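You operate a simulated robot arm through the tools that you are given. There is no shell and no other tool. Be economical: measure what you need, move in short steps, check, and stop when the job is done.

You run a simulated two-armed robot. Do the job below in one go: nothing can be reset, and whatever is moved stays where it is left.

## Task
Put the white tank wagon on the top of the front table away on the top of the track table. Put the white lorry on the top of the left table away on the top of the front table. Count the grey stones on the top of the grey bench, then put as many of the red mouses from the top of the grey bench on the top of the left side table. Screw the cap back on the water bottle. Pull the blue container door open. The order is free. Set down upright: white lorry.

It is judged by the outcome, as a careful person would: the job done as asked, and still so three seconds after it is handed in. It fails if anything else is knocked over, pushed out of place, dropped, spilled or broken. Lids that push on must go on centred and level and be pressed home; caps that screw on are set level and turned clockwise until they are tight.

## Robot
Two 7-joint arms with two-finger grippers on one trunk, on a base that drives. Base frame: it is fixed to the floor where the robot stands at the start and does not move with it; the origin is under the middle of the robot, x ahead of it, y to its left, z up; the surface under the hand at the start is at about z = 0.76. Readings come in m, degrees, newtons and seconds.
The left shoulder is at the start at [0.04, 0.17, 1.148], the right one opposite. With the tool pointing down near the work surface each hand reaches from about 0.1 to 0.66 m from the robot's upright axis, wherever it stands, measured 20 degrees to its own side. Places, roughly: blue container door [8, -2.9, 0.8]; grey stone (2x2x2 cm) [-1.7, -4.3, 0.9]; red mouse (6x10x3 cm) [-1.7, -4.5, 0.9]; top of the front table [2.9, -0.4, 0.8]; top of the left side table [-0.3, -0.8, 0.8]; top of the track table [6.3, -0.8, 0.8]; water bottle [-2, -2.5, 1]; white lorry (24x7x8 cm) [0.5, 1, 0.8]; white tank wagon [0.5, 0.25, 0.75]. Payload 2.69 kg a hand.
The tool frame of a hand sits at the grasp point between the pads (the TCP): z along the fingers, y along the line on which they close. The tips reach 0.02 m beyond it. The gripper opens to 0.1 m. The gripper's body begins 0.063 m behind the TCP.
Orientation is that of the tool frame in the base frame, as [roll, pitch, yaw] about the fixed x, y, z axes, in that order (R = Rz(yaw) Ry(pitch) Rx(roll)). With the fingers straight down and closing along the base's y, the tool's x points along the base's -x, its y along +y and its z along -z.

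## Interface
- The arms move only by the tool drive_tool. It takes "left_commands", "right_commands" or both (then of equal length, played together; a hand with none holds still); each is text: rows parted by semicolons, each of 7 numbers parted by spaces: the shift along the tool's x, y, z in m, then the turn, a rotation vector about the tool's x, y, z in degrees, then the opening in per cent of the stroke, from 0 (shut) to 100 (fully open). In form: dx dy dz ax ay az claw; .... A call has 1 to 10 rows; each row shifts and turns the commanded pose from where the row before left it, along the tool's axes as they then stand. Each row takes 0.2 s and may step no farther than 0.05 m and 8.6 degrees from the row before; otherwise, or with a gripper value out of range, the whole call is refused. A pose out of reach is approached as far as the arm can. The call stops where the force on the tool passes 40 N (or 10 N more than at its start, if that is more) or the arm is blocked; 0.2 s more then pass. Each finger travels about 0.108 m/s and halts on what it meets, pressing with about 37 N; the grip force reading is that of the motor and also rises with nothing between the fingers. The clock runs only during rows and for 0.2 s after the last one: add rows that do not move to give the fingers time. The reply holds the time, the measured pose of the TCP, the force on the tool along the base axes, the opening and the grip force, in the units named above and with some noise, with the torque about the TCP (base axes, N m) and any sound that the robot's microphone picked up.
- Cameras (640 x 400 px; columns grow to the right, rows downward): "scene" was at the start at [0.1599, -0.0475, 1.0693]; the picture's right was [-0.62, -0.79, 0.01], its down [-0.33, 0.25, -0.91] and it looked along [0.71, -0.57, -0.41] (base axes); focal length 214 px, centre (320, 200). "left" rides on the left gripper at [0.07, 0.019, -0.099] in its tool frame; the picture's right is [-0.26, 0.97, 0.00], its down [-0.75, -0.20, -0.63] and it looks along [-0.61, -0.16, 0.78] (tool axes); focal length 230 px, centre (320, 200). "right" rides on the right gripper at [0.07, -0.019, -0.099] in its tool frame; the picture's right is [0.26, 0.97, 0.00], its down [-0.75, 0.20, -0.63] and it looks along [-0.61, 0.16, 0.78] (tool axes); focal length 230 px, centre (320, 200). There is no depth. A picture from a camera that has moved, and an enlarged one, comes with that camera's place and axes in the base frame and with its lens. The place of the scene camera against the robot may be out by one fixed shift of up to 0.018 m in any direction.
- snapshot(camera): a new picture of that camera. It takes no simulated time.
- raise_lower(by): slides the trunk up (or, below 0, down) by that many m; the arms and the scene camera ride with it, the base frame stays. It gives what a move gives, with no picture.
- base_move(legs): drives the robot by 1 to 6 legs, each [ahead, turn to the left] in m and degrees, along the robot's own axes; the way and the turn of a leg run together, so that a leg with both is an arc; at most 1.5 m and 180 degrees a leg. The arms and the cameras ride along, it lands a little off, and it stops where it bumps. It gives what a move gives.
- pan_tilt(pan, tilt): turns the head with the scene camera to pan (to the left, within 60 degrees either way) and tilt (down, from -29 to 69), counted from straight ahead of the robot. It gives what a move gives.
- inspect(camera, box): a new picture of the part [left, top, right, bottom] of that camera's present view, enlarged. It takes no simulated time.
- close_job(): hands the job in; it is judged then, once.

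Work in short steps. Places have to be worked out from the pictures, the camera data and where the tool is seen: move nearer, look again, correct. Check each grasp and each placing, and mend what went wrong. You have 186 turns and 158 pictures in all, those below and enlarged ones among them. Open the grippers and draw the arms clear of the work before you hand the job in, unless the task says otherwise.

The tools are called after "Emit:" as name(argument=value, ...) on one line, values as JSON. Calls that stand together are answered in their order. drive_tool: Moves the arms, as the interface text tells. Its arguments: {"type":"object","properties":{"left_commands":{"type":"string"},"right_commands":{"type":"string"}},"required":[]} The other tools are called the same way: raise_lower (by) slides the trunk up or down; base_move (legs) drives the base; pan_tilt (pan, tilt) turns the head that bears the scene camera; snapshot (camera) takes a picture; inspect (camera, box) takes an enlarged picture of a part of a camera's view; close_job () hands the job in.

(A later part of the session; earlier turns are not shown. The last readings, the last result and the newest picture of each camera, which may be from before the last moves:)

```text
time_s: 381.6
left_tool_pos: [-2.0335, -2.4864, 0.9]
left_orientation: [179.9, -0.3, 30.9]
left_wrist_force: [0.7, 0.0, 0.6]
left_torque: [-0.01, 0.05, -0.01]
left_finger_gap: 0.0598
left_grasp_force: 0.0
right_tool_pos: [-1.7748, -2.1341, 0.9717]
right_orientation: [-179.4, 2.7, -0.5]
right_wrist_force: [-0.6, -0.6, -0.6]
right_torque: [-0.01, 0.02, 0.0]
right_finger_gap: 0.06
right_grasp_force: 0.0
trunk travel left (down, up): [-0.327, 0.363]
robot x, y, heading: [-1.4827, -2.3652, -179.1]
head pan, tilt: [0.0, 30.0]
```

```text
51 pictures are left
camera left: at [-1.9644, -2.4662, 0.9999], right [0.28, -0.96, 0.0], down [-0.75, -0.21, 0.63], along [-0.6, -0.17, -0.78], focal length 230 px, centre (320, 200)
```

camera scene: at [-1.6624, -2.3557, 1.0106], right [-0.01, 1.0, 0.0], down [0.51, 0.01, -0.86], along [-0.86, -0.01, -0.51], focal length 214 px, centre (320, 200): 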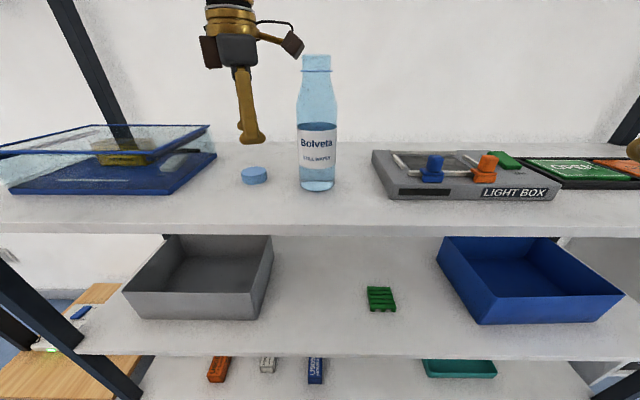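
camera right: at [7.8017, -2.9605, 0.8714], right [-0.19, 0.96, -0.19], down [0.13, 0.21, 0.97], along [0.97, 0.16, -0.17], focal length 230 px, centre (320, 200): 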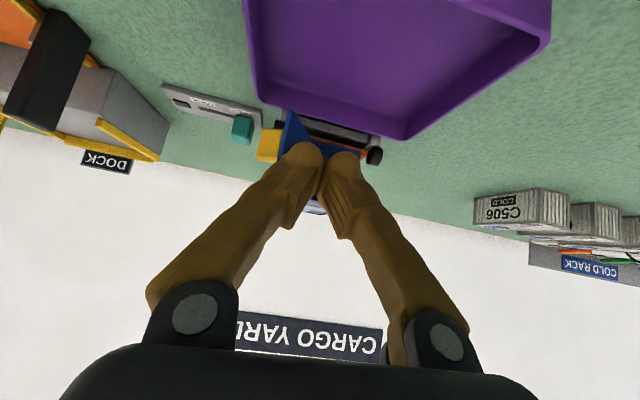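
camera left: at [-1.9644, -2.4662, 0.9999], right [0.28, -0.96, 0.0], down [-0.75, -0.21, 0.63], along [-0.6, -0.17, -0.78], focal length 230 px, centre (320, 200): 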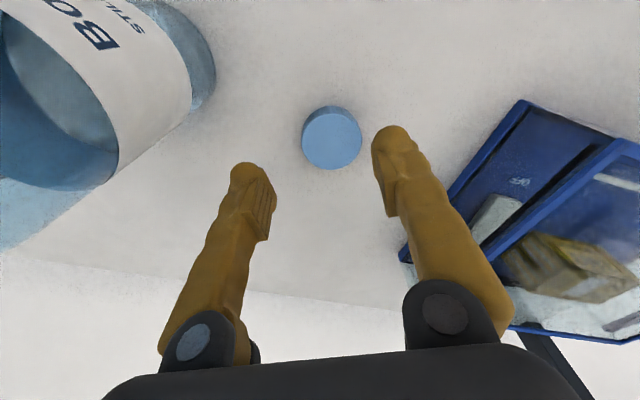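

Small correction and descend to z≈0.848, then close on the cap.

Emit:
drive_tool(left_commands="0.0026 0.007 0.02 0 0 0 60; 0 0 0.02 0 0 0 60; 0 0 0.012 0 0 0 60; 0 0 0 0 0 0 60")

Emit:
inspect(camera="scene", box=[190, 90, 350, 220])

```text
time_s: 382.6
left_tool_pos: [-2.0273, -2.4916, 0.8465]
left_orientation: [179.9, -0.3, 31.1]
left_wrist_force: [0.5, -0.1, 0.1]
left_torque: [0.03, 0.0, 0.04]
left_finger_gap: 0.06
left_grasp_force: 0.0
right_tool_pos: [-1.7747, -2.1351, 0.9718]
right_orientation: [-179.4, 2.6, -0.4]
right_wrist_force: [0.9, 0.1, -0.4]
right_torque: [0.04, -0.01, 0.0]
right_finger_gap: 0.06
right_grasp_force: 0.0
trunk travel left (down, up): [-0.327, 0.363]
robot x, y, heading: [-1.4821, -2.3653, -178.9]
head pan, tilt: [0.0, 30.0]
```

```text
3.08 times, centred on (270, 155) of scene
camera zoom: at [-1.6625, -2.3558, 1.0106], right [-0.01, 1.0, 0.0], down [0.51, 0.01, -0.86], along [-0.86, -0.01, -0.51], focal length 660 px, centre (474, 338)
```

zoom: 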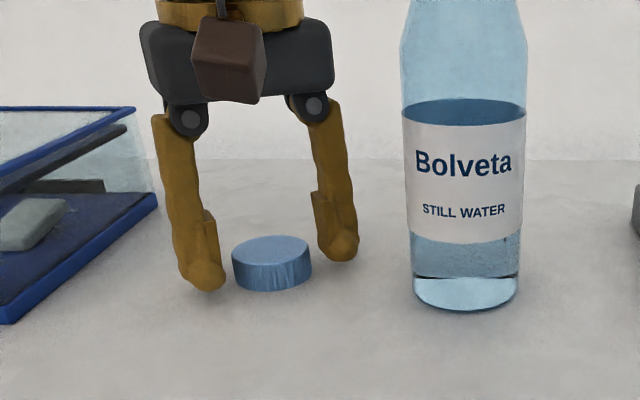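

Straddled nicely. Close on the cap and lift 3 cm.

Emit:
drive_tool(left_commands="0 0 0 0 0 0 45; 0 0 0 0 0 0 25; 0 0 0 0 0 0 20; 0 0 0 0 0 0 20; 0 0 -0.03 0 0 0 20; 0 0 -0.04 0 0 0 20; 0 0 0 0 0 0 20")

Emit:
snapshot(camera="left")

```text
time_s: 384.2
left_tool_pos: [-2.0272, -2.4924, 0.918]
left_orientation: [179.8, -0.3, 31.0]
left_wrist_force: [0.5, 0.4, -0.6]
left_torque: [0.01, 0.0, -0.04]
left_finger_gap: 0.0405
left_grasp_force: 37.3
right_tool_pos: [-1.7754, -2.1364, 0.9714]
right_orientation: [-179.4, 2.7, -0.6]
right_wrist_force: [0.3, 0.1, 0.4]
right_torque: [0.01, 0.0, 0.03]
right_finger_gap: 0.06
right_grasp_force: 0.0
trunk travel left (down, up): [-0.327, 0.363]
robot x, y, heading: [-1.4829, -2.3648, -179.1]
head pan, tilt: [0.0, 30.0]
```

```text
49 pictures are left
camera left: at [-1.9588, -2.4712, 1.018], right [0.28, -0.96, 0.0], down [-0.75, -0.22, 0.63], along [-0.6, -0.18, -0.78], focal length 230 px, centre (320, 200)
```

left: 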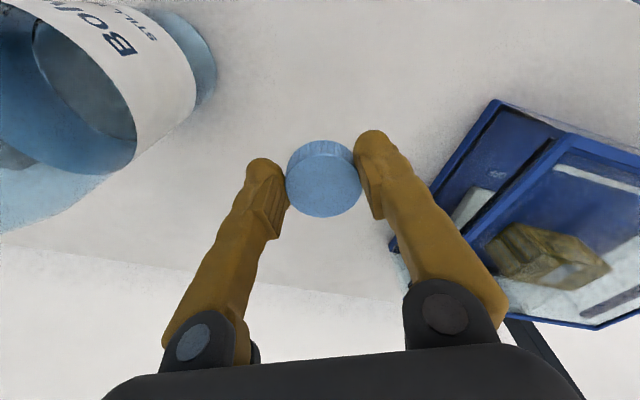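

Cap held (40.5 mm). I lift above neck height and turn the hand back to yaw ~111° to have room for clockwise turning.

Emit:
drive_tool(left_commands="0 0 -0.04 0 0 -4 20; 0 0 -0.04 0 0 -4 20; 0 0 -0.04 0 0 -8 20; 0 0 -0.037 0 0 -8 20; 0 0 0 0 0 -8.5 20; 0 0 0 0 0 -8.5 20; 0 0 0 0 0 -8.5 20; 0 0 0 0 0 -8.5 20; 0 0 0 0 0 -8.5 20; 0 0 0 0 0 -8.5 20")

Emit:
snapshot(camera="scene")

Emit:
snapshot(camera="left")

```text
time_s: 386.4
left_tool_pos: [-2.0276, -2.4901, 1.0757]
left_orientation: [179.6, 0.3, 106.1]
left_wrist_force: [0.6, -0.8, 0.1]
left_torque: [0.01, -0.01, -0.01]
left_finger_gap: 0.0407
left_grasp_force: 37.0
right_tool_pos: [-1.7742, -2.1347, 0.9714]
right_orientation: [-179.4, 2.7, -0.5]
right_wrist_force: [0.0, -0.1, -0.1]
right_torque: [0.01, 0.04, 0.01]
right_finger_gap: 0.06
right_grasp_force: 0.0
trunk travel left (down, up): [-0.327, 0.363]
robot x, y, heading: [-1.4815, -2.3666, -179.2]
head pan, tilt: [0.0, 30.0]
```

```text
48 pictures are left
camera scene: at [-1.6625, -2.3558, 1.0105], right [-0.01, 1.0, 0.0], down [0.51, 0.01, -0.86], along [-0.86, -0.01, -0.51], focal length 214 px, centre (320, 200)
```

scene: 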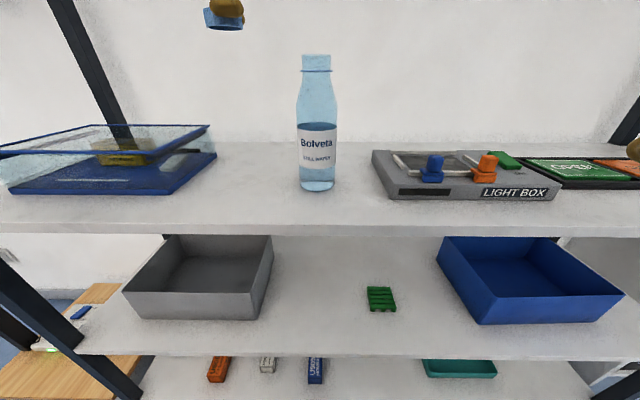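

```text
47 pictures are left
camera left: at [-2.0308, -2.4181, 1.1746], right [1.0, 0.02, 0.01], down [0.01, -0.78, 0.63], along [0.02, -0.63, -0.78], focal length 230 px, centre (320, 200)
```

left: 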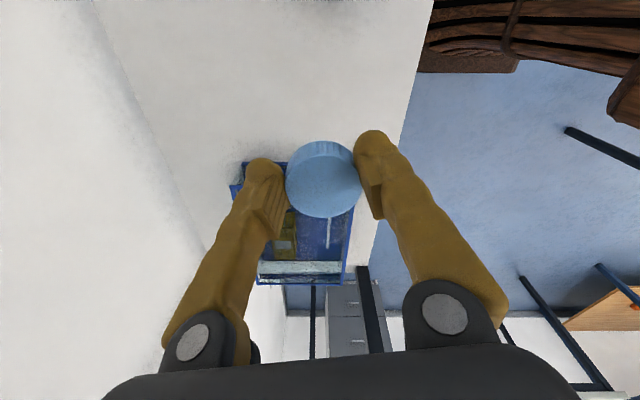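

I move toward the bottle, stopping short so the hand camera can see the neck for a precise fix.

Emit:
drive_tool(left_commands="0.042 0.018 0 0 0 0 20; 0.041 0.018 0 0 0 0 20; 0 0 0 0 0 0 20")

Emit:
snapshot(camera="left")

Emit:
inspect(camera="scene", box=[240, 0, 400, 100])

```text
time_s: 387.2
left_tool_pos: [-2.0162, -2.3983, 1.0717]
left_orientation: [179.6, 0.1, 106.0]
left_wrist_force: [0.1, -0.3, -1.2]
left_torque: [-0.02, -0.02, -0.01]
left_finger_gap: 0.0406
left_grasp_force: 37.5
right_tool_pos: [-1.774, -2.1357, 0.9719]
right_orientation: [-179.4, 2.7, -0.4]
right_wrist_force: [0.4, 0.1, 0.2]
right_torque: [-0.01, 0.01, 0.04]
right_finger_gap: 0.0601
right_grasp_force: 0.2
trunk travel left (down, up): [-0.327, 0.363]
robot x, y, heading: [-1.4842, -2.3623, -179.2]
head pan, tilt: [0.0, 30.0]
```

```text
46 pictures are left
camera left: at [-2.0182, -2.328, 1.1716], right [1.0, 0.02, 0.01], down [0.01, -0.78, 0.63], along [0.02, -0.63, -0.78], focal length 230 px, centre (320, 200)
```

left: 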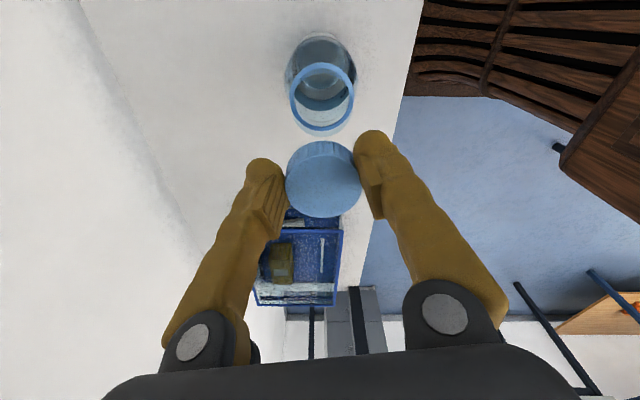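

```text
4.00 times, centred on (320, 50) of scene
camera zoom: at [-1.6625, -2.3561, 1.0106], right [-0.01, 1.0, 0.0], down [0.51, 0.01, -0.86], along [-0.86, -0.01, -0.51], focal length 858 px, centre (320, 800)
```

zoom: 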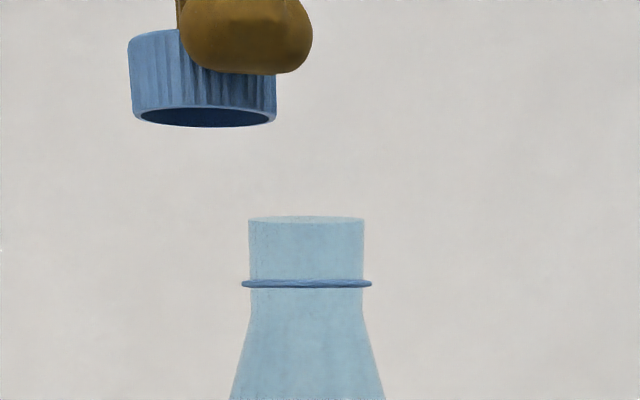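

Neck is 30 mm further along +y and rim z≈1.022. I centre the cap over it and descend to just above the rim.

Emit:
drive_tool(left_commands="0.0145 0.0042 0 0 0 0 20; 0.0145 0.0042 0 0 0 0 20; 0 0 0.012 0 0 0 20; 0 0 0.008 0 0 0 20; 0 0 0 0 0 0 20")

Emit:
inspect(camera="scene", box=[240, 0, 400, 100])

Emit:
snapshot(camera="left")

```text
time_s: 388.4
left_tool_pos: [-2.0156, -2.3707, 1.0542]
left_orientation: [179.7, 0.1, 106.1]
left_wrist_force: [-0.7, -0.4, 0.2]
left_torque: [0.01, 0.02, -0.06]
left_finger_gap: 0.0406
left_grasp_force: 37.0
right_tool_pos: [-1.7757, -2.1336, 0.9705]
right_orientation: [-179.4, 2.8, -0.4]
right_wrist_force: [-0.5, 0.3, -1.3]
right_torque: [-0.01, -0.03, 0.02]
right_finger_gap: 0.06
right_grasp_force: 0.1
trunk travel left (down, up): [-0.327, 0.363]
robot x, y, heading: [-1.4874, -2.3608, -179.1]
head pan, tilt: [0.0, 30.0]
```

```text
4.00 times, centred on (320, 50) of scene
camera zoom: at [-1.6625, -2.3558, 1.0106], right [-0.01, 1.0, 0.0], down [0.51, 0.01, -0.86], along [-0.86, -0.01, -0.51], focal length 858 px, centre (320, 800)
```

zoom: 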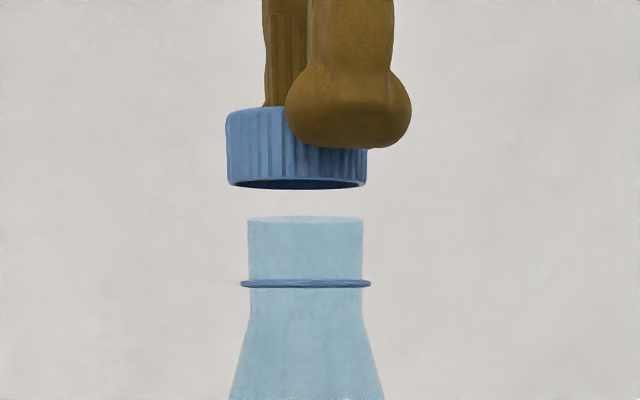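

```text
43 pictures are left
camera left: at [-2.0183, -2.298, 1.1538], right [1.0, 0.02, 0.01], down [0.01, -0.78, 0.63], along [0.02, -0.63, -0.78], focal length 230 px, centre (320, 200)
```

left: 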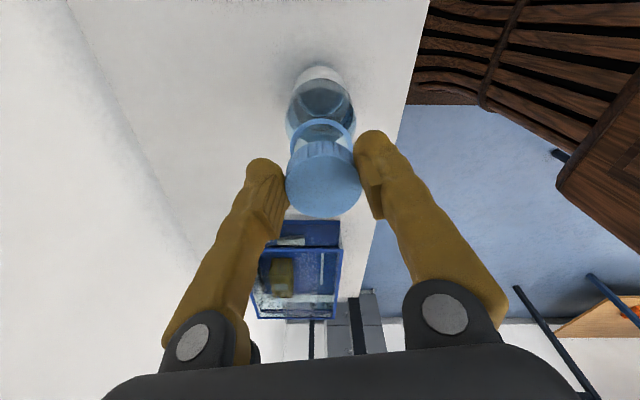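

Offset 3 mm in y; correct and descend to contact.

Emit:
drive_tool(left_commands="0.003 0.0008 0.006 0 0 0 20; 0 0 0.004 0 0 0 20; 0 0 0.002 0 0 0 20; 0 0 0.002 0 0 0 20; 0 0 0 0 0 0 20")

Emit:
inspect(camera="scene", box=[240, 0, 400, 100])

```text
time_s: 389.6
left_tool_pos: [-2.0165, -2.3681, 1.0429]
left_orientation: [179.7, 0.1, 106.0]
left_wrist_force: [-1.1, 1.0, -0.3]
left_torque: [0.02, 0.01, 0.05]
left_finger_gap: 0.0405
left_grasp_force: 36.7
right_tool_pos: [-1.7737, -2.1353, 0.9712]
right_orientation: [-179.4, 2.7, -0.4]
right_wrist_force: [-0.6, -0.7, 0.3]
right_torque: [0.02, -0.01, 0.0]
right_finger_gap: 0.0602
right_grasp_force: 0.0
trunk travel left (down, up): [-0.327, 0.363]
robot x, y, heading: [-1.4822, -2.3612, -179.1]
head pan, tilt: [0.0, 30.0]
```

```text
4.00 times, centred on (320, 50) of scene
camera zoom: at [-1.6625, -2.3557, 1.0105], right [-0.01, 1.0, 0.0], down [0.51, 0.01, -0.86], along [-0.86, -0.01, -0.51], focal length 858 px, centre (320, 800)
```

zoom: 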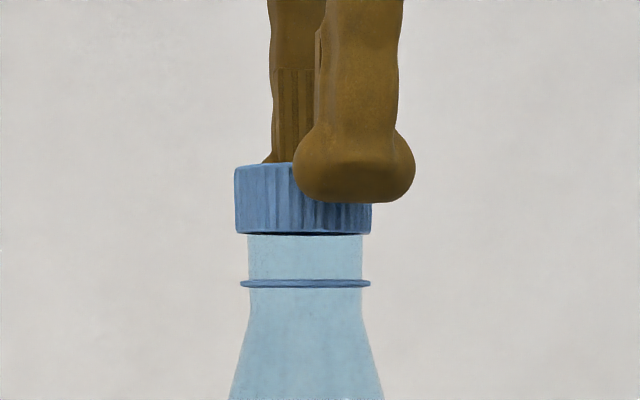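

The cap is starting over the neck, no force yet. I continue in 1.5 mm steps until contact.

Emit:
drive_tool(left_commands="0.001 0 0.0015 0 0 0 20; 0 0 0.0015 0 0 0 20; 0 0 0.0015 0 0 0 20; 0 0 0.0015 0 0 0 20; 0 0 0 0 0 0 20")

```text
time_s: 390.8
left_tool_pos: [-2.0161, -2.3669, 1.0353]
left_orientation: [179.8, 0.2, 106.0]
left_wrist_force: [-0.1, -1.0, -0.7]
left_torque: [0.02, -0.04, 0.03]
left_finger_gap: 0.0409
left_grasp_force: 37.0
right_tool_pos: [-1.7751, -2.135, 0.9707]
right_orientation: [-179.4, 2.7, -0.5]
right_wrist_force: [0.3, -0.3, 0.2]
right_torque: [-0.01, 0.01, 0.03]
right_finger_gap: 0.0599
right_grasp_force: 0.1
trunk travel left (down, up): [-0.327, 0.363]
robot x, y, heading: [-1.4869, -2.3628, -179.3]
head pan, tilt: [0.0, 30.0]
```

Emit:
drive_tool(left_commands="0 0 0.002 0 0 0 20; 0 0 0.002 0 0 0 20; 0 0 0.002 0 0 0 20; 0 0 0 0 0 0 20")

Emit:
inspect(camera="scene", box=[240, 0, 400, 100])

```text
time_s: 391.8
left_tool_pos: [-2.0166, -2.3657, 1.0324]
left_orientation: [-180.0, -0.1, 106.1]
left_wrist_force: [-2.8, -0.4, 36.1]
left_torque: [-0.34, 0.0, -0.06]
left_finger_gap: 0.0407
left_grasp_force: 36.6
right_tool_pos: [-1.7723, -2.1357, 0.9727]
right_orientation: [-179.4, 2.9, -0.5]
right_wrist_force: [-0.5, -1.0, 0.5]
right_torque: [-0.06, -0.01, -0.02]
right_finger_gap: 0.0602
right_grasp_force: 0.0
trunk travel left (down, up): [-0.327, 0.363]
robot x, y, heading: [-1.4846, -2.3642, -179.2]
head pan, tilt: [0.0, 30.0]
```

```text
4.00 times, centred on (320, 50) of scene
camera zoom: at [-1.6606, -2.3558, 1.0112], right [-0.01, 1.0, 0.0], down [0.51, 0.01, -0.86], along [-0.86, -0.01, -0.51], focal length 858 px, centre (320, 800)
```

zoom: 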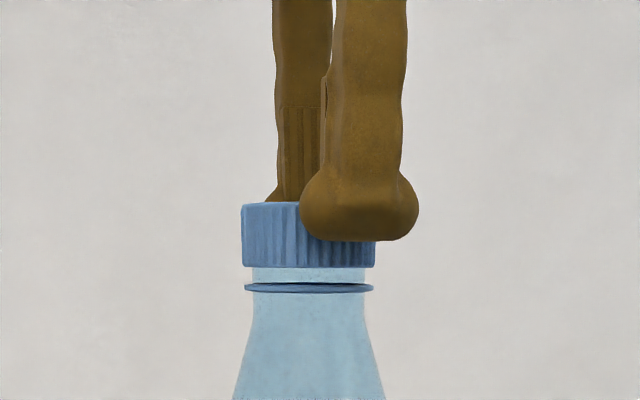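

Thread contact at 36 N. I ease off 2 mm and turn clockwise ~72°, watching torque.

Emit:
drive_tool(left_commands="0 0 -0.002 0 0 0 20; 0 0 0 0 0 8 20; 0 0 0.0003 0 0 8 20; 0 0 0.0003 0 0 8 20; 0 0 0.0003 0 0 8 20; 0 0 0.0003 0 0 8 20; 0 0 0.0003 0 0 8 20; 0 0 0.0003 0 0 8 20; 0 0 0.0003 0 0 8 20; 0 0 0 0 0 0 20")

Emit:
inspect(camera="scene", box=[240, 0, 400, 200])

```text
time_s: 394.0
left_tool_pos: [-2.0136, -2.3673, 1.0301]
left_orientation: [-180.0, -0.2, 42.1]
left_wrist_force: [3.0, -2.3, 21.6]
left_torque: [-0.27, -0.06, -0.02]
left_finger_gap: 0.0407
left_grasp_force: 37.5
right_tool_pos: [-1.7735, -2.1347, 0.9728]
right_orientation: [-179.5, 2.9, -0.5]
right_wrist_force: [0.1, -0.4, 0.2]
right_torque: [0.01, -0.01, 0.01]
right_finger_gap: 0.06
right_grasp_force: 0.0
trunk travel left (down, up): [-0.327, 0.363]
robot x, y, heading: [-1.4815, -2.364, -179.1]
head pan, tilt: [0.0, 30.0]
```

```text
2.00 times, centred on (320, 100) of scene
camera zoom: at [-1.6609, -2.3559, 1.0109], right [-0.01, 1.0, 0.0], down [0.51, 0.01, -0.86], along [-0.86, -0.01, -0.51], focal length 429 px, centre (320, 400)
```

zoom: 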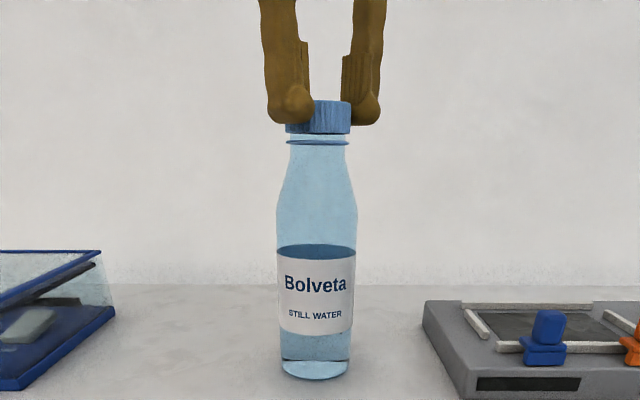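

The bottle stays put while the cap turns and descends. I keep turning clockwise.

Emit:
drive_tool(left_commands="0 0 0.0003 0 0 8 20; 0 0 0.0003 0 0 8 20; 0 0 0.0003 0 0 8 20; 0 0 0.0003 0 0 8 20; 0 0 0.0003 0 0 8 20; 0 0 0.0003 0 0 8 20; 0 0 0.0003 0 0 8 20; 0 0 0.0003 0 0 8 20; 0 0 0.0003 0 0 8 20; 0 0 0 0 0 0 20")

Emit:
inspect(camera="scene", box=[240, 0, 400, 200])

```text
time_s: 396.2
left_tool_pos: [-2.017, -2.3674, 1.0286]
left_orientation: [-180.0, 0.1, -30.0]
left_wrist_force: [1.4, -4.6, 29.6]
left_torque: [-0.45, -0.02, 0.02]
left_finger_gap: 0.0406
left_grasp_force: 36.5
right_tool_pos: [-1.7729, -2.136, 0.9713]
right_orientation: [-179.4, 3.0, -0.5]
right_wrist_force: [0.0, -0.2, 0.0]
right_torque: [0.0, 0.01, -0.02]
right_finger_gap: 0.0601
right_grasp_force: 0.1
trunk travel left (down, up): [-0.327, 0.363]
robot x, y, heading: [-1.4836, -2.3646, -179.4]
head pan, tilt: [0.0, 30.0]
```

```text
2.00 times, centred on (320, 100) of scene
camera zoom: at [-1.6605, -2.3562, 1.011], right [-0.01, 1.0, 0.0], down [0.51, 0.01, -0.86], along [-0.86, -0.01, -0.51], focal length 429 px, centre (320, 400)
```

zoom: 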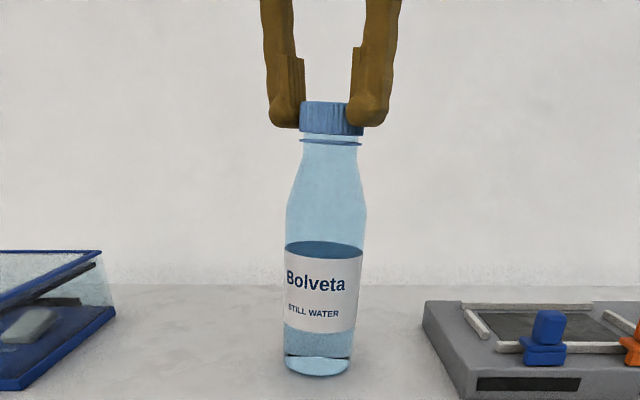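

The bottle leans: the cap sits ~9 mm off the tool axis, so pure turning pulled the neck sideways. I shift back by (+11,−12.6 mm) to straighten it.

Emit:
drive_tool(left_commands="0.004 0.0014 -0.0005 0 0 0 20; 0.004 0.0014 -0.0005 0 0 0 20; 0.004 0.0013 0 0 0 0 20; 0.0038 0.0013 0 0 0 0 20; 0 0 0 0 0 0 20")

Emit:
inspect(camera="scene", box=[240, 0, 400, 200])

Emit:
snapshot(camera="left")

```text
time_s: 397.4
left_tool_pos: [-2.0047, -2.379, 1.027]
left_orientation: [-180.0, -0.2, -29.9]
left_wrist_force: [-4.5, 1.7, 22.9]
left_torque: [0.37, 0.63, -0.01]
left_finger_gap: 0.0405
left_grasp_force: 37.3
right_tool_pos: [-1.774, -2.1348, 0.9712]
right_orientation: [-179.4, 2.8, -0.5]
right_wrist_force: [0.2, -0.4, 0.3]
right_torque: [0.02, -0.01, -0.03]
right_finger_gap: 0.06
right_grasp_force: 0.0
trunk travel left (down, up): [-0.327, 0.363]
robot x, y, heading: [-1.4821, -2.3631, -179.2]
head pan, tilt: [0.0, 30.0]
```

```text
2.00 times, centred on (320, 100) of scene
camera zoom: at [-1.6614, -2.3556, 1.0108], right [-0.01, 1.0, 0.0], down [0.51, 0.01, -0.86], along [-0.86, -0.01, -0.51], focal length 429 px, centre (320, 400)
```

zoom: 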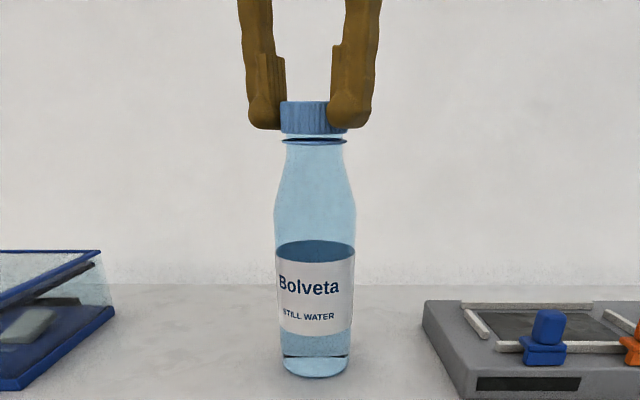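

```text
37 pictures are left
camera left: at [-1.9541, -2.4293, 1.1269], right [-0.71, -0.71, 0.0], down [-0.55, 0.55, 0.63], along [-0.44, 0.44, -0.78], focal length 230 px, centre (320, 200)
```

left: 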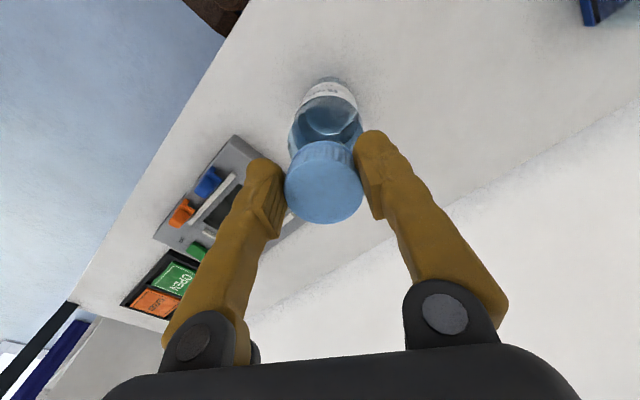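

The bottle is upright again. I release, re-centre the tool on the cap (9 mm along −tool x), and rotate back for a second stroke.

Emit:
drive_tool(left_commands="0 0 0 0 0 0 45; 0 0 0 0 0 0 62; 0 0 0 0 0 0 62; -0.009 0 -0.003 0 0 0 62; 0 0 0 0 0 -8.5 62; 0 0 0 0 0 -8.5 62; 0 0 0 0 0 -8.5 62; 0 0 0 0 0 -8.5 62; 0 0 0 0 0 -8.5 62; 0 0 0 0 0 -8.5 62")

Emit:
drive_tool(left_commands="0 0 0 0 0 -8.5 62; 0 0 0 0 0 -8.5 62; 0 0 0 0 0 -8.5 62; 0 0 0 0 0 -8.5 62; 0 0 0 0 0 -8.5 62; 0 0 0 0 0 -8.5 62; 0 0 0 0 0 -8.5 62; 0 0 0 0 0 -8.5 62; 0 0 0 0 0 -8.5 62; 0 0 0 0 0 0 62")

Emit:
inspect(camera="scene", box=[240, 0, 400, 200])

Emit:
snapshot(camera="left")

```text
time_s: 399.6
left_tool_pos: [-2.013, -2.3752, 1.0316]
left_orientation: [179.9, -0.2, 21.3]
left_wrist_force: [-0.8, 1.3, 1.1]
left_torque: [-0.03, 0.01, -0.02]
left_finger_gap: 0.0622
left_grasp_force: 0.1
right_tool_pos: [-1.7736, -2.1351, 0.9712]
right_orientation: [-179.4, 2.7, -0.6]
right_wrist_force: [0.4, 0.2, 0.3]
right_torque: [0.03, 0.01, 0.03]
right_finger_gap: 0.0601
right_grasp_force: 0.2
trunk travel left (down, up): [-0.327, 0.363]
robot x, y, heading: [-1.4886, -2.3602, -179.2]
head pan, tilt: [0.0, 30.0]
```

```text
time_s: 401.8
left_tool_pos: [-2.0129, -2.373, 1.0305]
left_orientation: [179.8, 0.1, 97.8]
left_wrist_force: [-0.3, -0.2, -0.6]
left_torque: [0.04, 0.03, 0.02]
left_finger_gap: 0.0623
left_grasp_force: 0.3
right_tool_pos: [-1.7755, -2.1357, 0.9718]
right_orientation: [-179.4, 2.7, -0.5]
right_wrist_force: [0.5, 0.5, 0.3]
right_torque: [0.02, 0.02, -0.01]
right_finger_gap: 0.0601
right_grasp_force: 0.0
trunk travel left (down, up): [-0.327, 0.363]
robot x, y, heading: [-1.4848, -2.3665, -179.1]
head pan, tilt: [0.0, 30.0]
```

```text
2.00 times, centred on (320, 100) of scene
camera zoom: at [-1.6626, -2.3558, 1.0105], right [-0.01, 1.0, 0.0], down [0.51, 0.01, -0.86], along [-0.86, -0.01, -0.51], focal length 429 px, centre (320, 400)
```

zoom: 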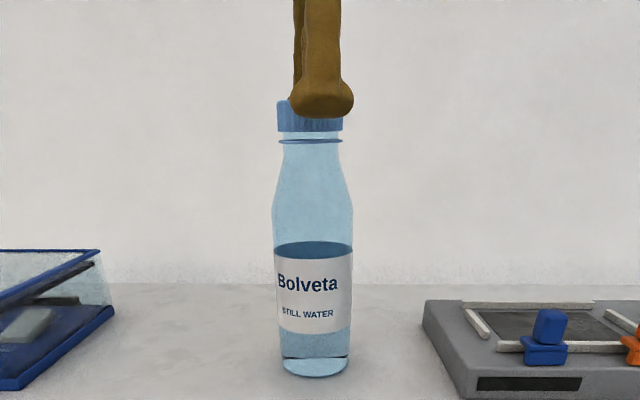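

```text
35 pictures are left
camera left: at [-2.005, -2.3027, 1.1303], right [0.99, -0.13, 0.01], down [-0.1, -0.77, 0.63], along [-0.07, -0.63, -0.78], focal length 230 px, centre (320, 200)
```

left: 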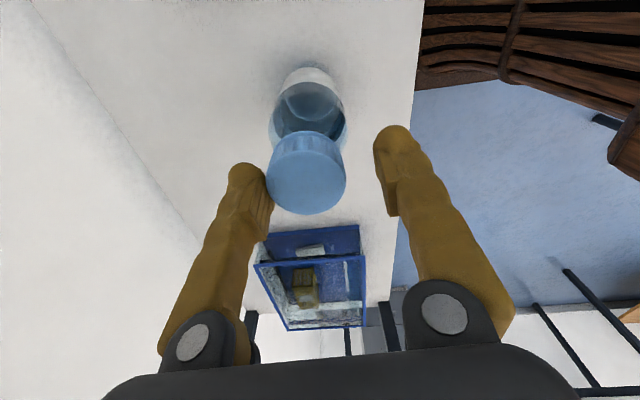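

Relative to the fingers the cap is off by about (+6 mm tool x, −7 mm tool y). I re-centre on it, close and check.

Emit:
drive_tool(left_commands="0.006 -0.007 0.003 0 0 0 62; 0 0 0 0 0 0 62; 0 0 0 0 0 0 42; 0 0 0 0 0 0 20; 0 0 0 0 0 0 20; 0 0 0 0 0 0 20")

Emit:
inspect(camera="scene", box=[240, 0, 400, 200])

```text
time_s: 403.2
left_tool_pos: [-2.0217, -2.3696, 1.0276]
left_orientation: [179.6, 0.2, 97.6]
left_wrist_force: [-0.8, 0.0, -0.9]
left_torque: [0.01, -0.02, 0.0]
left_finger_gap: 0.0408
left_grasp_force: 37.1
right_tool_pos: [-1.7751, -2.1356, 0.9718]
right_orientation: [-179.3, 2.8, -0.5]
right_wrist_force: [-0.2, -0.5, 0.4]
right_torque: [0.0, 0.04, 0.01]
right_finger_gap: 0.0599
right_grasp_force: 0.1
trunk travel left (down, up): [-0.327, 0.363]
robot x, y, heading: [-1.4842, -2.3617, -179.3]
head pan, tilt: [0.0, 30.0]
```

```text
2.00 times, centred on (320, 100) of scene
camera zoom: at [-1.6626, -2.3558, 1.0105], right [-0.01, 1.0, 0.0], down [0.51, 0.01, -0.86], along [-0.86, -0.01, -0.51], focal length 429 px, centre (320, 400)
```

zoom: 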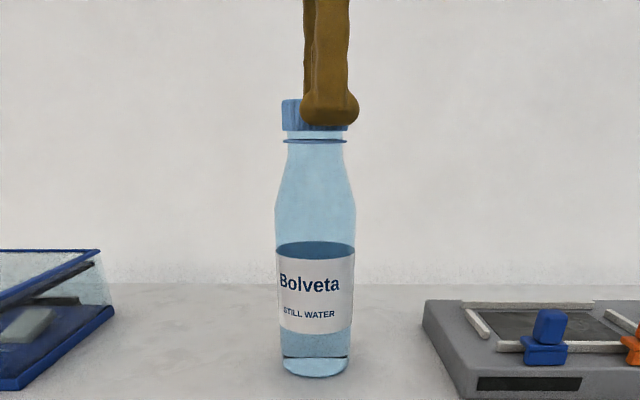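

The finger is still ~10 mm to the side of the cap's centre in the scene view. I release, shift −10 mm along tool x, and regrip.

Emit:
drive_tool(left_commands="0 0 0 0 0 0 45; 0 0 0 0 0 0 62; 0 0 0 0 0 0 62; -0.01 0 -0.001 0 0 0 62; 0 0 0 0 0 0 62; 0 0 0 0 0 0 42; 0 0 0 0 0 0 20; 0 0 0 0 0 0 20; 0 0 0 0 0 0 20")

Emit:
inspect(camera="scene", box=[240, 0, 400, 200])

```text
time_s: 405.2
left_tool_pos: [-2.0194, -2.3792, 1.0282]
left_orientation: [179.7, 0.1, 97.6]
left_wrist_force: [0.4, -0.3, 0.0]
left_torque: [0.06, 0.0, 0.0]
left_finger_gap: 0.041
left_grasp_force: 37.3
right_tool_pos: [-1.775, -2.1356, 0.9719]
right_orientation: [-179.4, 2.7, -0.5]
right_wrist_force: [0.3, -0.5, -0.7]
right_torque: [0.02, 0.02, -0.03]
right_finger_gap: 0.06
right_grasp_force: 0.0
trunk travel left (down, up): [-0.327, 0.363]
robot x, y, heading: [-1.482, -2.3647, -179.2]
head pan, tilt: [0.0, 30.0]
```

```text
2.00 times, centred on (320, 100) of scene
camera zoom: at [-1.6626, -2.3558, 1.0105], right [-0.01, 1.0, 0.0], down [0.51, 0.01, -0.86], along [-0.86, -0.01, -0.51], focal length 429 px, centre (320, 400)
```

zoom: 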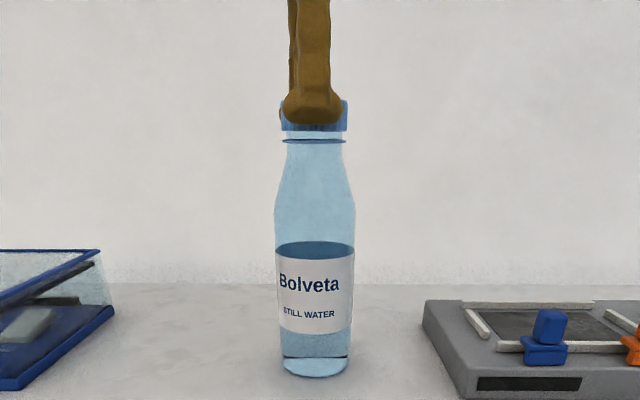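

Now the finger is centred on the cap (312 vs 314 px). I turn clockwise 72° with slight downward feed.

Emit:
drive_tool(left_commands="0 0 0.002 0 0 0 20; 0 0 0.0003 0 0 8 20; 0 0 0.0003 0 0 8 20; 0 0 0.0003 0 0 8 20; 0 0 0.0003 0 0 8 20; 0 0 0.0003 0 0 8 20; 0 0 0.0003 0 0 8 20; 0 0 0.0003 0 0 8 20; 0 0 0.0003 0 0 8 20; 0 0 0.0003 0 0 8 20")

Emit:
inspect(camera="scene", box=[240, 0, 400, 200])

```text
time_s: 407.4
left_tool_pos: [-2.0176, -2.3785, 1.0257]
left_orientation: [-180.0, 0.0, 25.5]
left_wrist_force: [-6.1, -0.2, 32.3]
left_torque: [-0.12, 0.61, 0.0]
left_finger_gap: 0.0405
left_grasp_force: 36.6
right_tool_pos: [-1.7719, -2.135, 0.9719]
right_orientation: [-179.3, 2.9, -0.4]
right_wrist_force: [0.0, 0.0, -0.6]
right_torque: [0.0, -0.02, 0.0]
right_finger_gap: 0.0602
right_grasp_force: 0.0
trunk travel left (down, up): [-0.327, 0.363]
robot x, y, heading: [-1.4839, -2.3625, -179.3]
head pan, tilt: [0.0, 30.0]
```

```text
2.00 times, centred on (320, 100) of scene
camera zoom: at [-1.661, -2.3557, 1.0109], right [-0.01, 1.0, 0.0], down [0.51, 0.01, -0.86], along [-0.86, -0.01, -0.51], focal length 429 px, centre (320, 400)
```

zoom: 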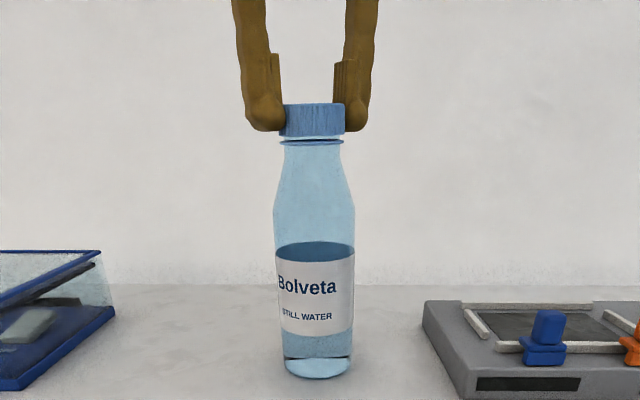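

Upright and turning. Downward force is 32 N, so I continue 80° with no extra feed.

Emit:
drive_tool(left_commands="0 0 -0.0005 0 0 8 20; 0 0 0 0 0 8 20; 0 0 0 0 0 8 20; 0 0 0 0 0 8 20; 0 0 0 0 0 8 20; 0 0 0 0 0 8 20; 0 0 0 0 0 8 20; 0 0 0 0 0 8 20; 0 0 0 0 0 8 20; 0 0 0 0 0 0 20")

Emit:
inspect(camera="scene", box=[240, 0, 400, 200])

```text
time_s: 409.6
left_tool_pos: [-2.0184, -2.3801, 1.0253]
left_orientation: [180.0, -0.3, -42.5]
left_wrist_force: [1.3, 2.2, 18.0]
left_torque: [0.1, -0.27, 0.01]
left_finger_gap: 0.0407
left_grasp_force: 36.7
left hand out of reach, approached as far as the arm can: row 9
right_tool_pos: [-1.7734, -2.1347, 0.9718]
right_orientation: [-179.4, 2.9, -0.5]
right_wrist_force: [-0.5, 0.6, -0.4]
right_torque: [0.0, 0.0, -0.01]
right_finger_gap: 0.0599
right_grasp_force: 0.2
trunk travel left (down, up): [-0.327, 0.363]
robot x, y, heading: [-1.4895, -2.3587, -179.3]
head pan, tilt: [0.0, 30.0]
```

```text
2.00 times, centred on (320, 100) of scene
camera zoom: at [-1.6613, -2.3555, 1.0108], right [-0.01, 1.0, 0.0], down [0.51, 0.01, -0.86], along [-0.86, -0.01, -0.51], focal length 429 px, centre (320, 400)
```

zoom: 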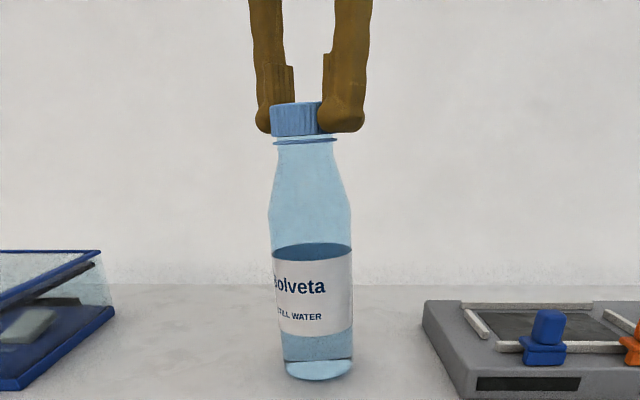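

The label has begun to rotate with the cap, so it is getting tight; the bottle leans slightly. I release, let it settle, and rotate back for another stroke.

Emit:
drive_tool(left_commands="0 0 0 0 0 0 45; 0 0 0 0 0 0 62; 0 0 0 0 0 0 62; 0 0 -0.002 0 0 -8.5 62; 0 0 0 0 0 -8.5 62; 0 0 0 0 0 -8.5 62; 0 0 0 0 0 -8.5 62; 0 0 0 0 0 -8.5 62; 0 0 0 0 0 -8.5 62; 0 0 0 0 0 -8.5 62")

Emit:
drive_tool(left_commands="0 0 0 0 0 -8.5 62; 0 0 0 0 0 -8.5 62; 0 0 0 0 0 -8.5 62; 0 0 0 0 0 -8.5 62; 0 0 0 0 0 -8.5 62; 0 0 0 0 0 -8.5 62; 0 0 0 0 0 -8.5 62; 0 0 0 0 0 -8.5 62; 0 0 0 0 0 -8.5 62; 0 0 0 0 0 0 62")

Emit:
inspect(camera="scene", box=[240, 0, 400, 200])

Emit:
snapshot(camera="left")

```text
time_s: 411.8
left_tool_pos: [-2.0199, -2.379, 1.0264]
left_orientation: [180.0, -0.3, 17.3]
left_wrist_force: [0.3, 0.7, 0.0]
left_torque: [0.03, 0.03, 0.04]
left_finger_gap: 0.062
left_grasp_force: 0.0
right_tool_pos: [-1.7749, -2.1358, 0.9709]
right_orientation: [-179.4, 2.6, -0.5]
right_wrist_force: [0.5, -0.5, -0.1]
right_torque: [-0.03, -0.01, -0.01]
right_finger_gap: 0.0599
right_grasp_force: 0.1
trunk travel left (down, up): [-0.327, 0.363]
robot x, y, heading: [-1.4835, -2.3644, -179.2]
head pan, tilt: [0.0, 30.0]
```

```text
time_s: 414.0
left_tool_pos: [-2.0204, -2.3799, 1.0253]
left_orientation: [179.6, 0.1, 93.7]
left_wrist_force: [0.5, 0.1, -0.1]
left_torque: [-0.03, 0.0, 0.01]
left_finger_gap: 0.062
left_grasp_force: 0.1
right_tool_pos: [-1.7751, -2.1352, 0.9706]
right_orientation: [-179.4, 2.7, -0.5]
right_wrist_force: [0.2, -0.4, -0.2]
right_torque: [0.01, -0.03, 0.02]
right_finger_gap: 0.0599
right_grasp_force: 0.1
trunk travel left (down, up): [-0.327, 0.363]
robot x, y, heading: [-1.4827, -2.3637, -179.2]
head pan, tilt: [0.0, 30.0]
```

```text
2.00 times, centred on (320, 100) of scene
camera zoom: at [-1.6626, -2.3557, 1.0105], right [-0.01, 1.0, 0.0], down [0.51, 0.01, -0.86], along [-0.86, -0.01, -0.51], focal length 429 px, centre (320, 400)
```

zoom: 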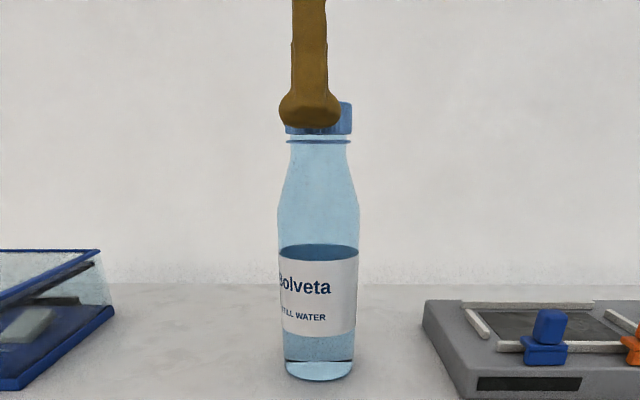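

```text
29 pictures are left
camera left: at [-2.007, -2.3079, 1.1254], right [0.98, -0.19, 0.01], down [-0.15, -0.76, 0.63], along [-0.12, -0.62, -0.78], focal length 230 px, centre (320, 200)
```

left: 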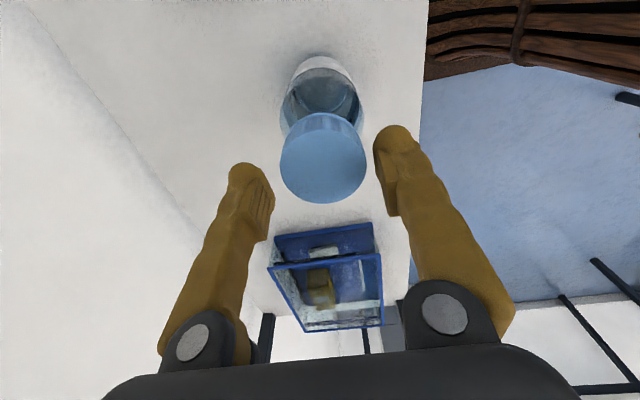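

Cap centre is 7 mm toward +y from the finger; I re-centre, grip and turn another 64°.

Emit:
drive_tool(left_commands="0.007 0 0 0 0 0 62; 0 0 0 0 0 0 42; 0 0 0 0 0 0 20; 0 0 0 0 0 0 20; 0 0 0.002 0 0 0 20; 0 0 0 0 0 8 20; 0 0 0 0 0 8 20; 0 0 0 0 0 8 20; 0 0 0 0 0 8 20; 0 0 0 0 0 8 20")

Emit:
drive_tool(left_commands="0 0 0 0 0 8 20; 0 0 0 0 0 8 20; 0 0 0 0 0 8 20; 0 0 0 0 0 8 20")

Emit:
inspect(camera="scene", box=[240, 0, 400, 200])

```text
time_s: 416.2
left_tool_pos: [-2.021, -2.3737, 1.0255]
left_orientation: [180.0, -0.1, 53.5]
left_wrist_force: [-3.7, -1.4, 16.0]
left_torque: [0.05, 0.43, 0.02]
left_finger_gap: 0.041
left_grasp_force: 37.1
right_tool_pos: [-1.7744, -2.1343, 0.9715]
right_orientation: [-179.4, 2.8, -0.5]
right_wrist_force: [0.1, -0.7, 0.1]
right_torque: [0.0, 0.02, -0.01]
right_finger_gap: 0.06
right_grasp_force: 0.1
trunk travel left (down, up): [-0.327, 0.363]
robot x, y, heading: [-1.4824, -2.3652, -179.5]
head pan, tilt: [0.0, 30.0]
```

```text
time_s: 417.2
left_tool_pos: [-2.0207, -2.372, 1.0249]
left_orientation: [179.8, -0.2, 21.5]
left_wrist_force: [-0.2, 0.3, 15.7]
left_torque: [0.05, -0.09, 0.04]
left_finger_gap: 0.041
left_grasp_force: 36.9
right_tool_pos: [-1.7735, -2.1354, 0.972]
right_orientation: [-179.4, 2.8, -0.6]
right_wrist_force: [-0.1, 1.1, 0.2]
right_torque: [-0.01, 0.0, 0.0]
right_finger_gap: 0.0597
right_grasp_force: 0.1
trunk travel left (down, up): [-0.327, 0.363]
robot x, y, heading: [-1.486, -2.3651, -179.3]
head pan, tilt: [0.0, 30.0]
```

```text
2.00 times, centred on (320, 100) of scene
camera zoom: at [-1.6616, -2.3557, 1.0108], right [-0.01, 1.0, 0.0], down [0.51, 0.01, -0.86], along [-0.86, -0.01, -0.51], focal length 429 px, centre (320, 400)
```

zoom: 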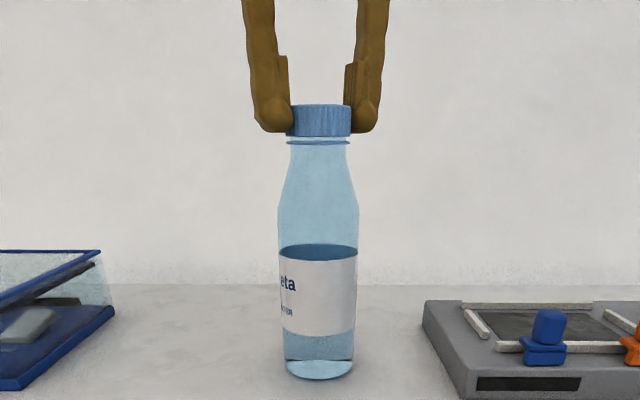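

The bottle now turns with the cap, so I should hold the bottle with the right hand for final tightening. First, release, rotate the left hand back and regrip.

Emit:
drive_tool(left_commands="0 0 -0.002 0 0 0 45; 0 0 0 0 0 0 62; 0 0 0 0 0 -8.5 62; 0 0 0 0 0 -8.5 62; 0 0 0 0 0 -8.5 62; 0 0 0 0 0 -8.5 62; 0 0 0 0 0 -8.5 62; 0 0 0 0 0 -8.5 62; 0 0 0 0 0 -8.5 62; 0 0 0 0 0 -8.5 62", right_commands="0 0 0 0 -8 0 100; 0 0 0 0 -8 0 100; 0 0 0 0 -8 0 100; 0 0 0 0 -8 0 100; 0 0 0 0 -8 0 100; 0 0 0 0 -5 0 100; 0 0 0 0 0 0 100; 0 0 0 0 0 0 100; 0 0 0 0 0 0 100; 0 0 0 0 0 0 100")

Emit:
drive_tool(left_commands="0 0 0 0 0 -8.5 62; 0 0 0 0 0 0 62; 0 0 0.001 0 0 0 42; 0 0 0 0 0 0 20; 0 0 0 0 0 0 20; 0 0 0 0 0 0 20")

Emit:
snapshot(camera="scene")

```text
time_s: 419.4
left_tool_pos: [-2.021, -2.3722, 1.0261]
left_orientation: [179.7, 0.0, 89.7]
left_wrist_force: [-1.0, -0.4, 0.6]
left_torque: [-0.02, 0.02, 0.02]
left_finger_gap: 0.062
left_grasp_force: 0.1
right_tool_pos: [-1.9126, -2.1447, 1.0165]
right_orientation: [-179.3, 48.9, -0.6]
right_wrist_force: [-0.4, 0.8, 0.5]
right_torque: [-0.01, 0.01, -0.03]
right_finger_gap: 0.0999
right_grasp_force: 0.1
right hand out of reach, approached as far as the arm can: row 1, 2, 3, 4, 5, 6
trunk travel left (down, up): [-0.327, 0.363]
robot x, y, heading: [-1.4824, -2.3644, -179.4]
head pan, tilt: [0.0, 30.0]
```

```text
time_s: 420.8
left_tool_pos: [-2.0204, -2.3732, 1.0252]
left_orientation: [179.7, 0.2, 98.1]
left_wrist_force: [0.1, 0.3, 1.0]
left_torque: [0.02, 0.02, -0.01]
left_finger_gap: 0.0408
left_grasp_force: 36.7
right_tool_pos: [-1.9116, -2.1448, 1.0169]
right_orientation: [-179.4, 49.0, -0.4]
right_wrist_force: [-0.1, 0.8, 0.2]
right_torque: [0.02, 0.02, 0.0]
right_finger_gap: 0.0999
right_grasp_force: 0.1
trunk travel left (down, up): [-0.327, 0.363]
robot x, y, heading: [-1.4837, -2.3616, -179.2]
head pan, tilt: [0.0, 30.0]
```

```text
27 pictures are left
camera scene: at [-1.6625, -2.3557, 1.0106], right [-0.01, 1.0, 0.0], down [0.51, 0.01, -0.86], along [-0.86, -0.01, -0.51], focal length 214 px, centre (320, 200)
```

scene: 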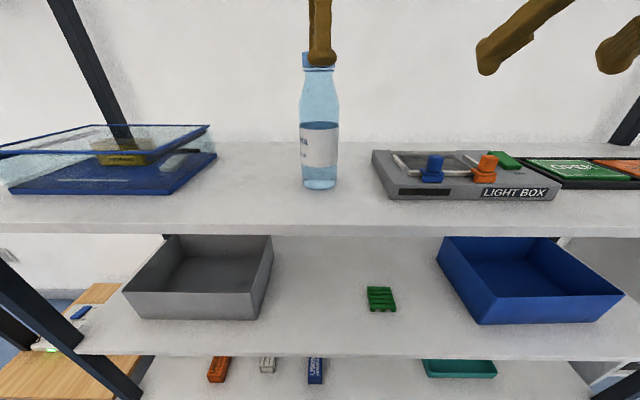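

I bring the right hand (tilted forward) in front of the bottle at y≈−2.372, then lower it.

Emit:
drive_tool(right_commands="-0.004 0.045 0.005 0 0 0 100; -0.004 0.045 0.005 0 0 0 100; -0.004 0.045 0.005 0 0 0 100; -0.004 0.046 0.005 0 0 0 100; -0.004 0.046 0.005 0 0 0 100; 0.0294 0 0.0256 0 0 0 100; 0.0294 0 0.0256 0 0 0 100; 0.0294 0 0.0256 0 0 0 100; 0 0 0 0 0 0 100")

Emit:
snapshot(camera="scene")

```text
time_s: 422.8
left_tool_pos: [-2.0203, -2.3722, 1.0247]
left_orientation: [179.6, 0.1, 98.1]
left_wrist_force: [0.3, -0.4, 0.4]
left_torque: [-0.06, 0.0, 0.04]
left_finger_gap: 0.041
left_grasp_force: 37.0
right_tool_pos: [-1.9399, -2.3706, 0.8894]
right_orientation: [-179.0, 48.2, 0.2]
right_wrist_force: [0.3, -0.1, -0.2]
right_torque: [0.03, 0.0, 0.01]
right_finger_gap: 0.1002
right_grasp_force: 0.1
trunk travel left (down, up): [-0.327, 0.363]
robot x, y, heading: [-1.4844, -2.3632, -179.4]
head pan, tilt: [0.0, 30.0]
```

```text
26 pictures are left
camera scene: at [-1.6626, -2.3557, 1.0106], right [-0.01, 1.0, 0.0], down [0.51, 0.01, -0.86], along [-0.86, -0.01, -0.51], focal length 214 px, centre (320, 200)
```

scene: 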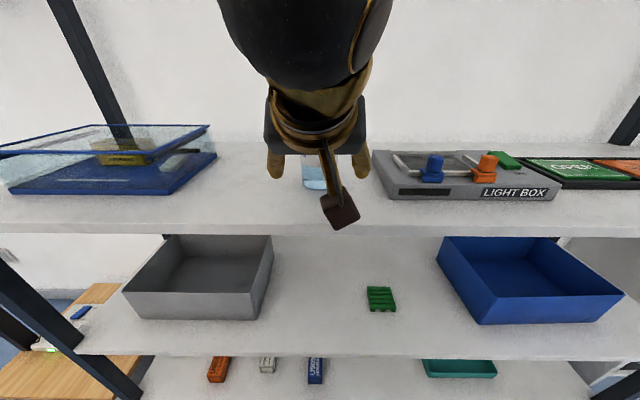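

Fingers straddle the bottle. I advance 8 cm and close on the bottle body.

Emit:
drive_tool(right_commands="-0.0205 0 0.0175 0 0 0 100; -0.0205 0 0.0175 0 0 0 100; -0.0205 0 0.0175 0 0 0 100; 0 0 0 0 0 0 100; 0 0 0 0 0 0 75; 0 0 0 0 0 0 62; 0 0 0 0 0 0 58; 0 0 0 0 0 0 54; 0 0 0 0 0 0 54")

Emit:
snapshot(camera="right")

```text
time_s: 424.8
left_tool_pos: [-2.0203, -2.3718, 1.0254]
left_orientation: [179.7, 0.0, 98.0]
left_wrist_force: [-0.3, 18.4, 1.3]
left_torque: [0.44, 0.0, -0.01]
left_finger_gap: 0.0406
left_grasp_force: 36.7
right_tool_pos: [-2.0199, -2.3707, 0.9031]
right_orientation: [-179.1, 48.2, 0.4]
right_wrist_force: [0.4, -19.2, -0.2]
right_torque: [1.7, 0.16, 0.01]
right_finger_gap: 0.0624
right_grasp_force: 37.3
trunk travel left (down, up): [-0.327, 0.363]
robot x, y, heading: [-1.4865, -2.3619, -179.3]
head pan, tilt: [0.0, 30.0]
```

```text
25 pictures are left
camera right: at [-1.899, -2.353, 0.9161], right [0.17, -0.96, -0.2], down [-0.03, -0.21, 0.98], along [-0.99, -0.16, -0.06], focal length 230 px, centre (320, 200)
```

right: 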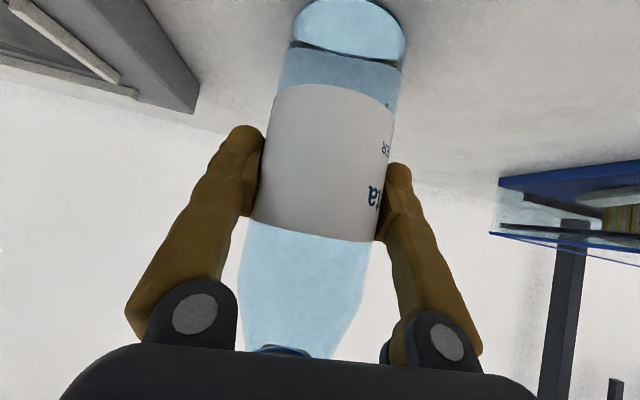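

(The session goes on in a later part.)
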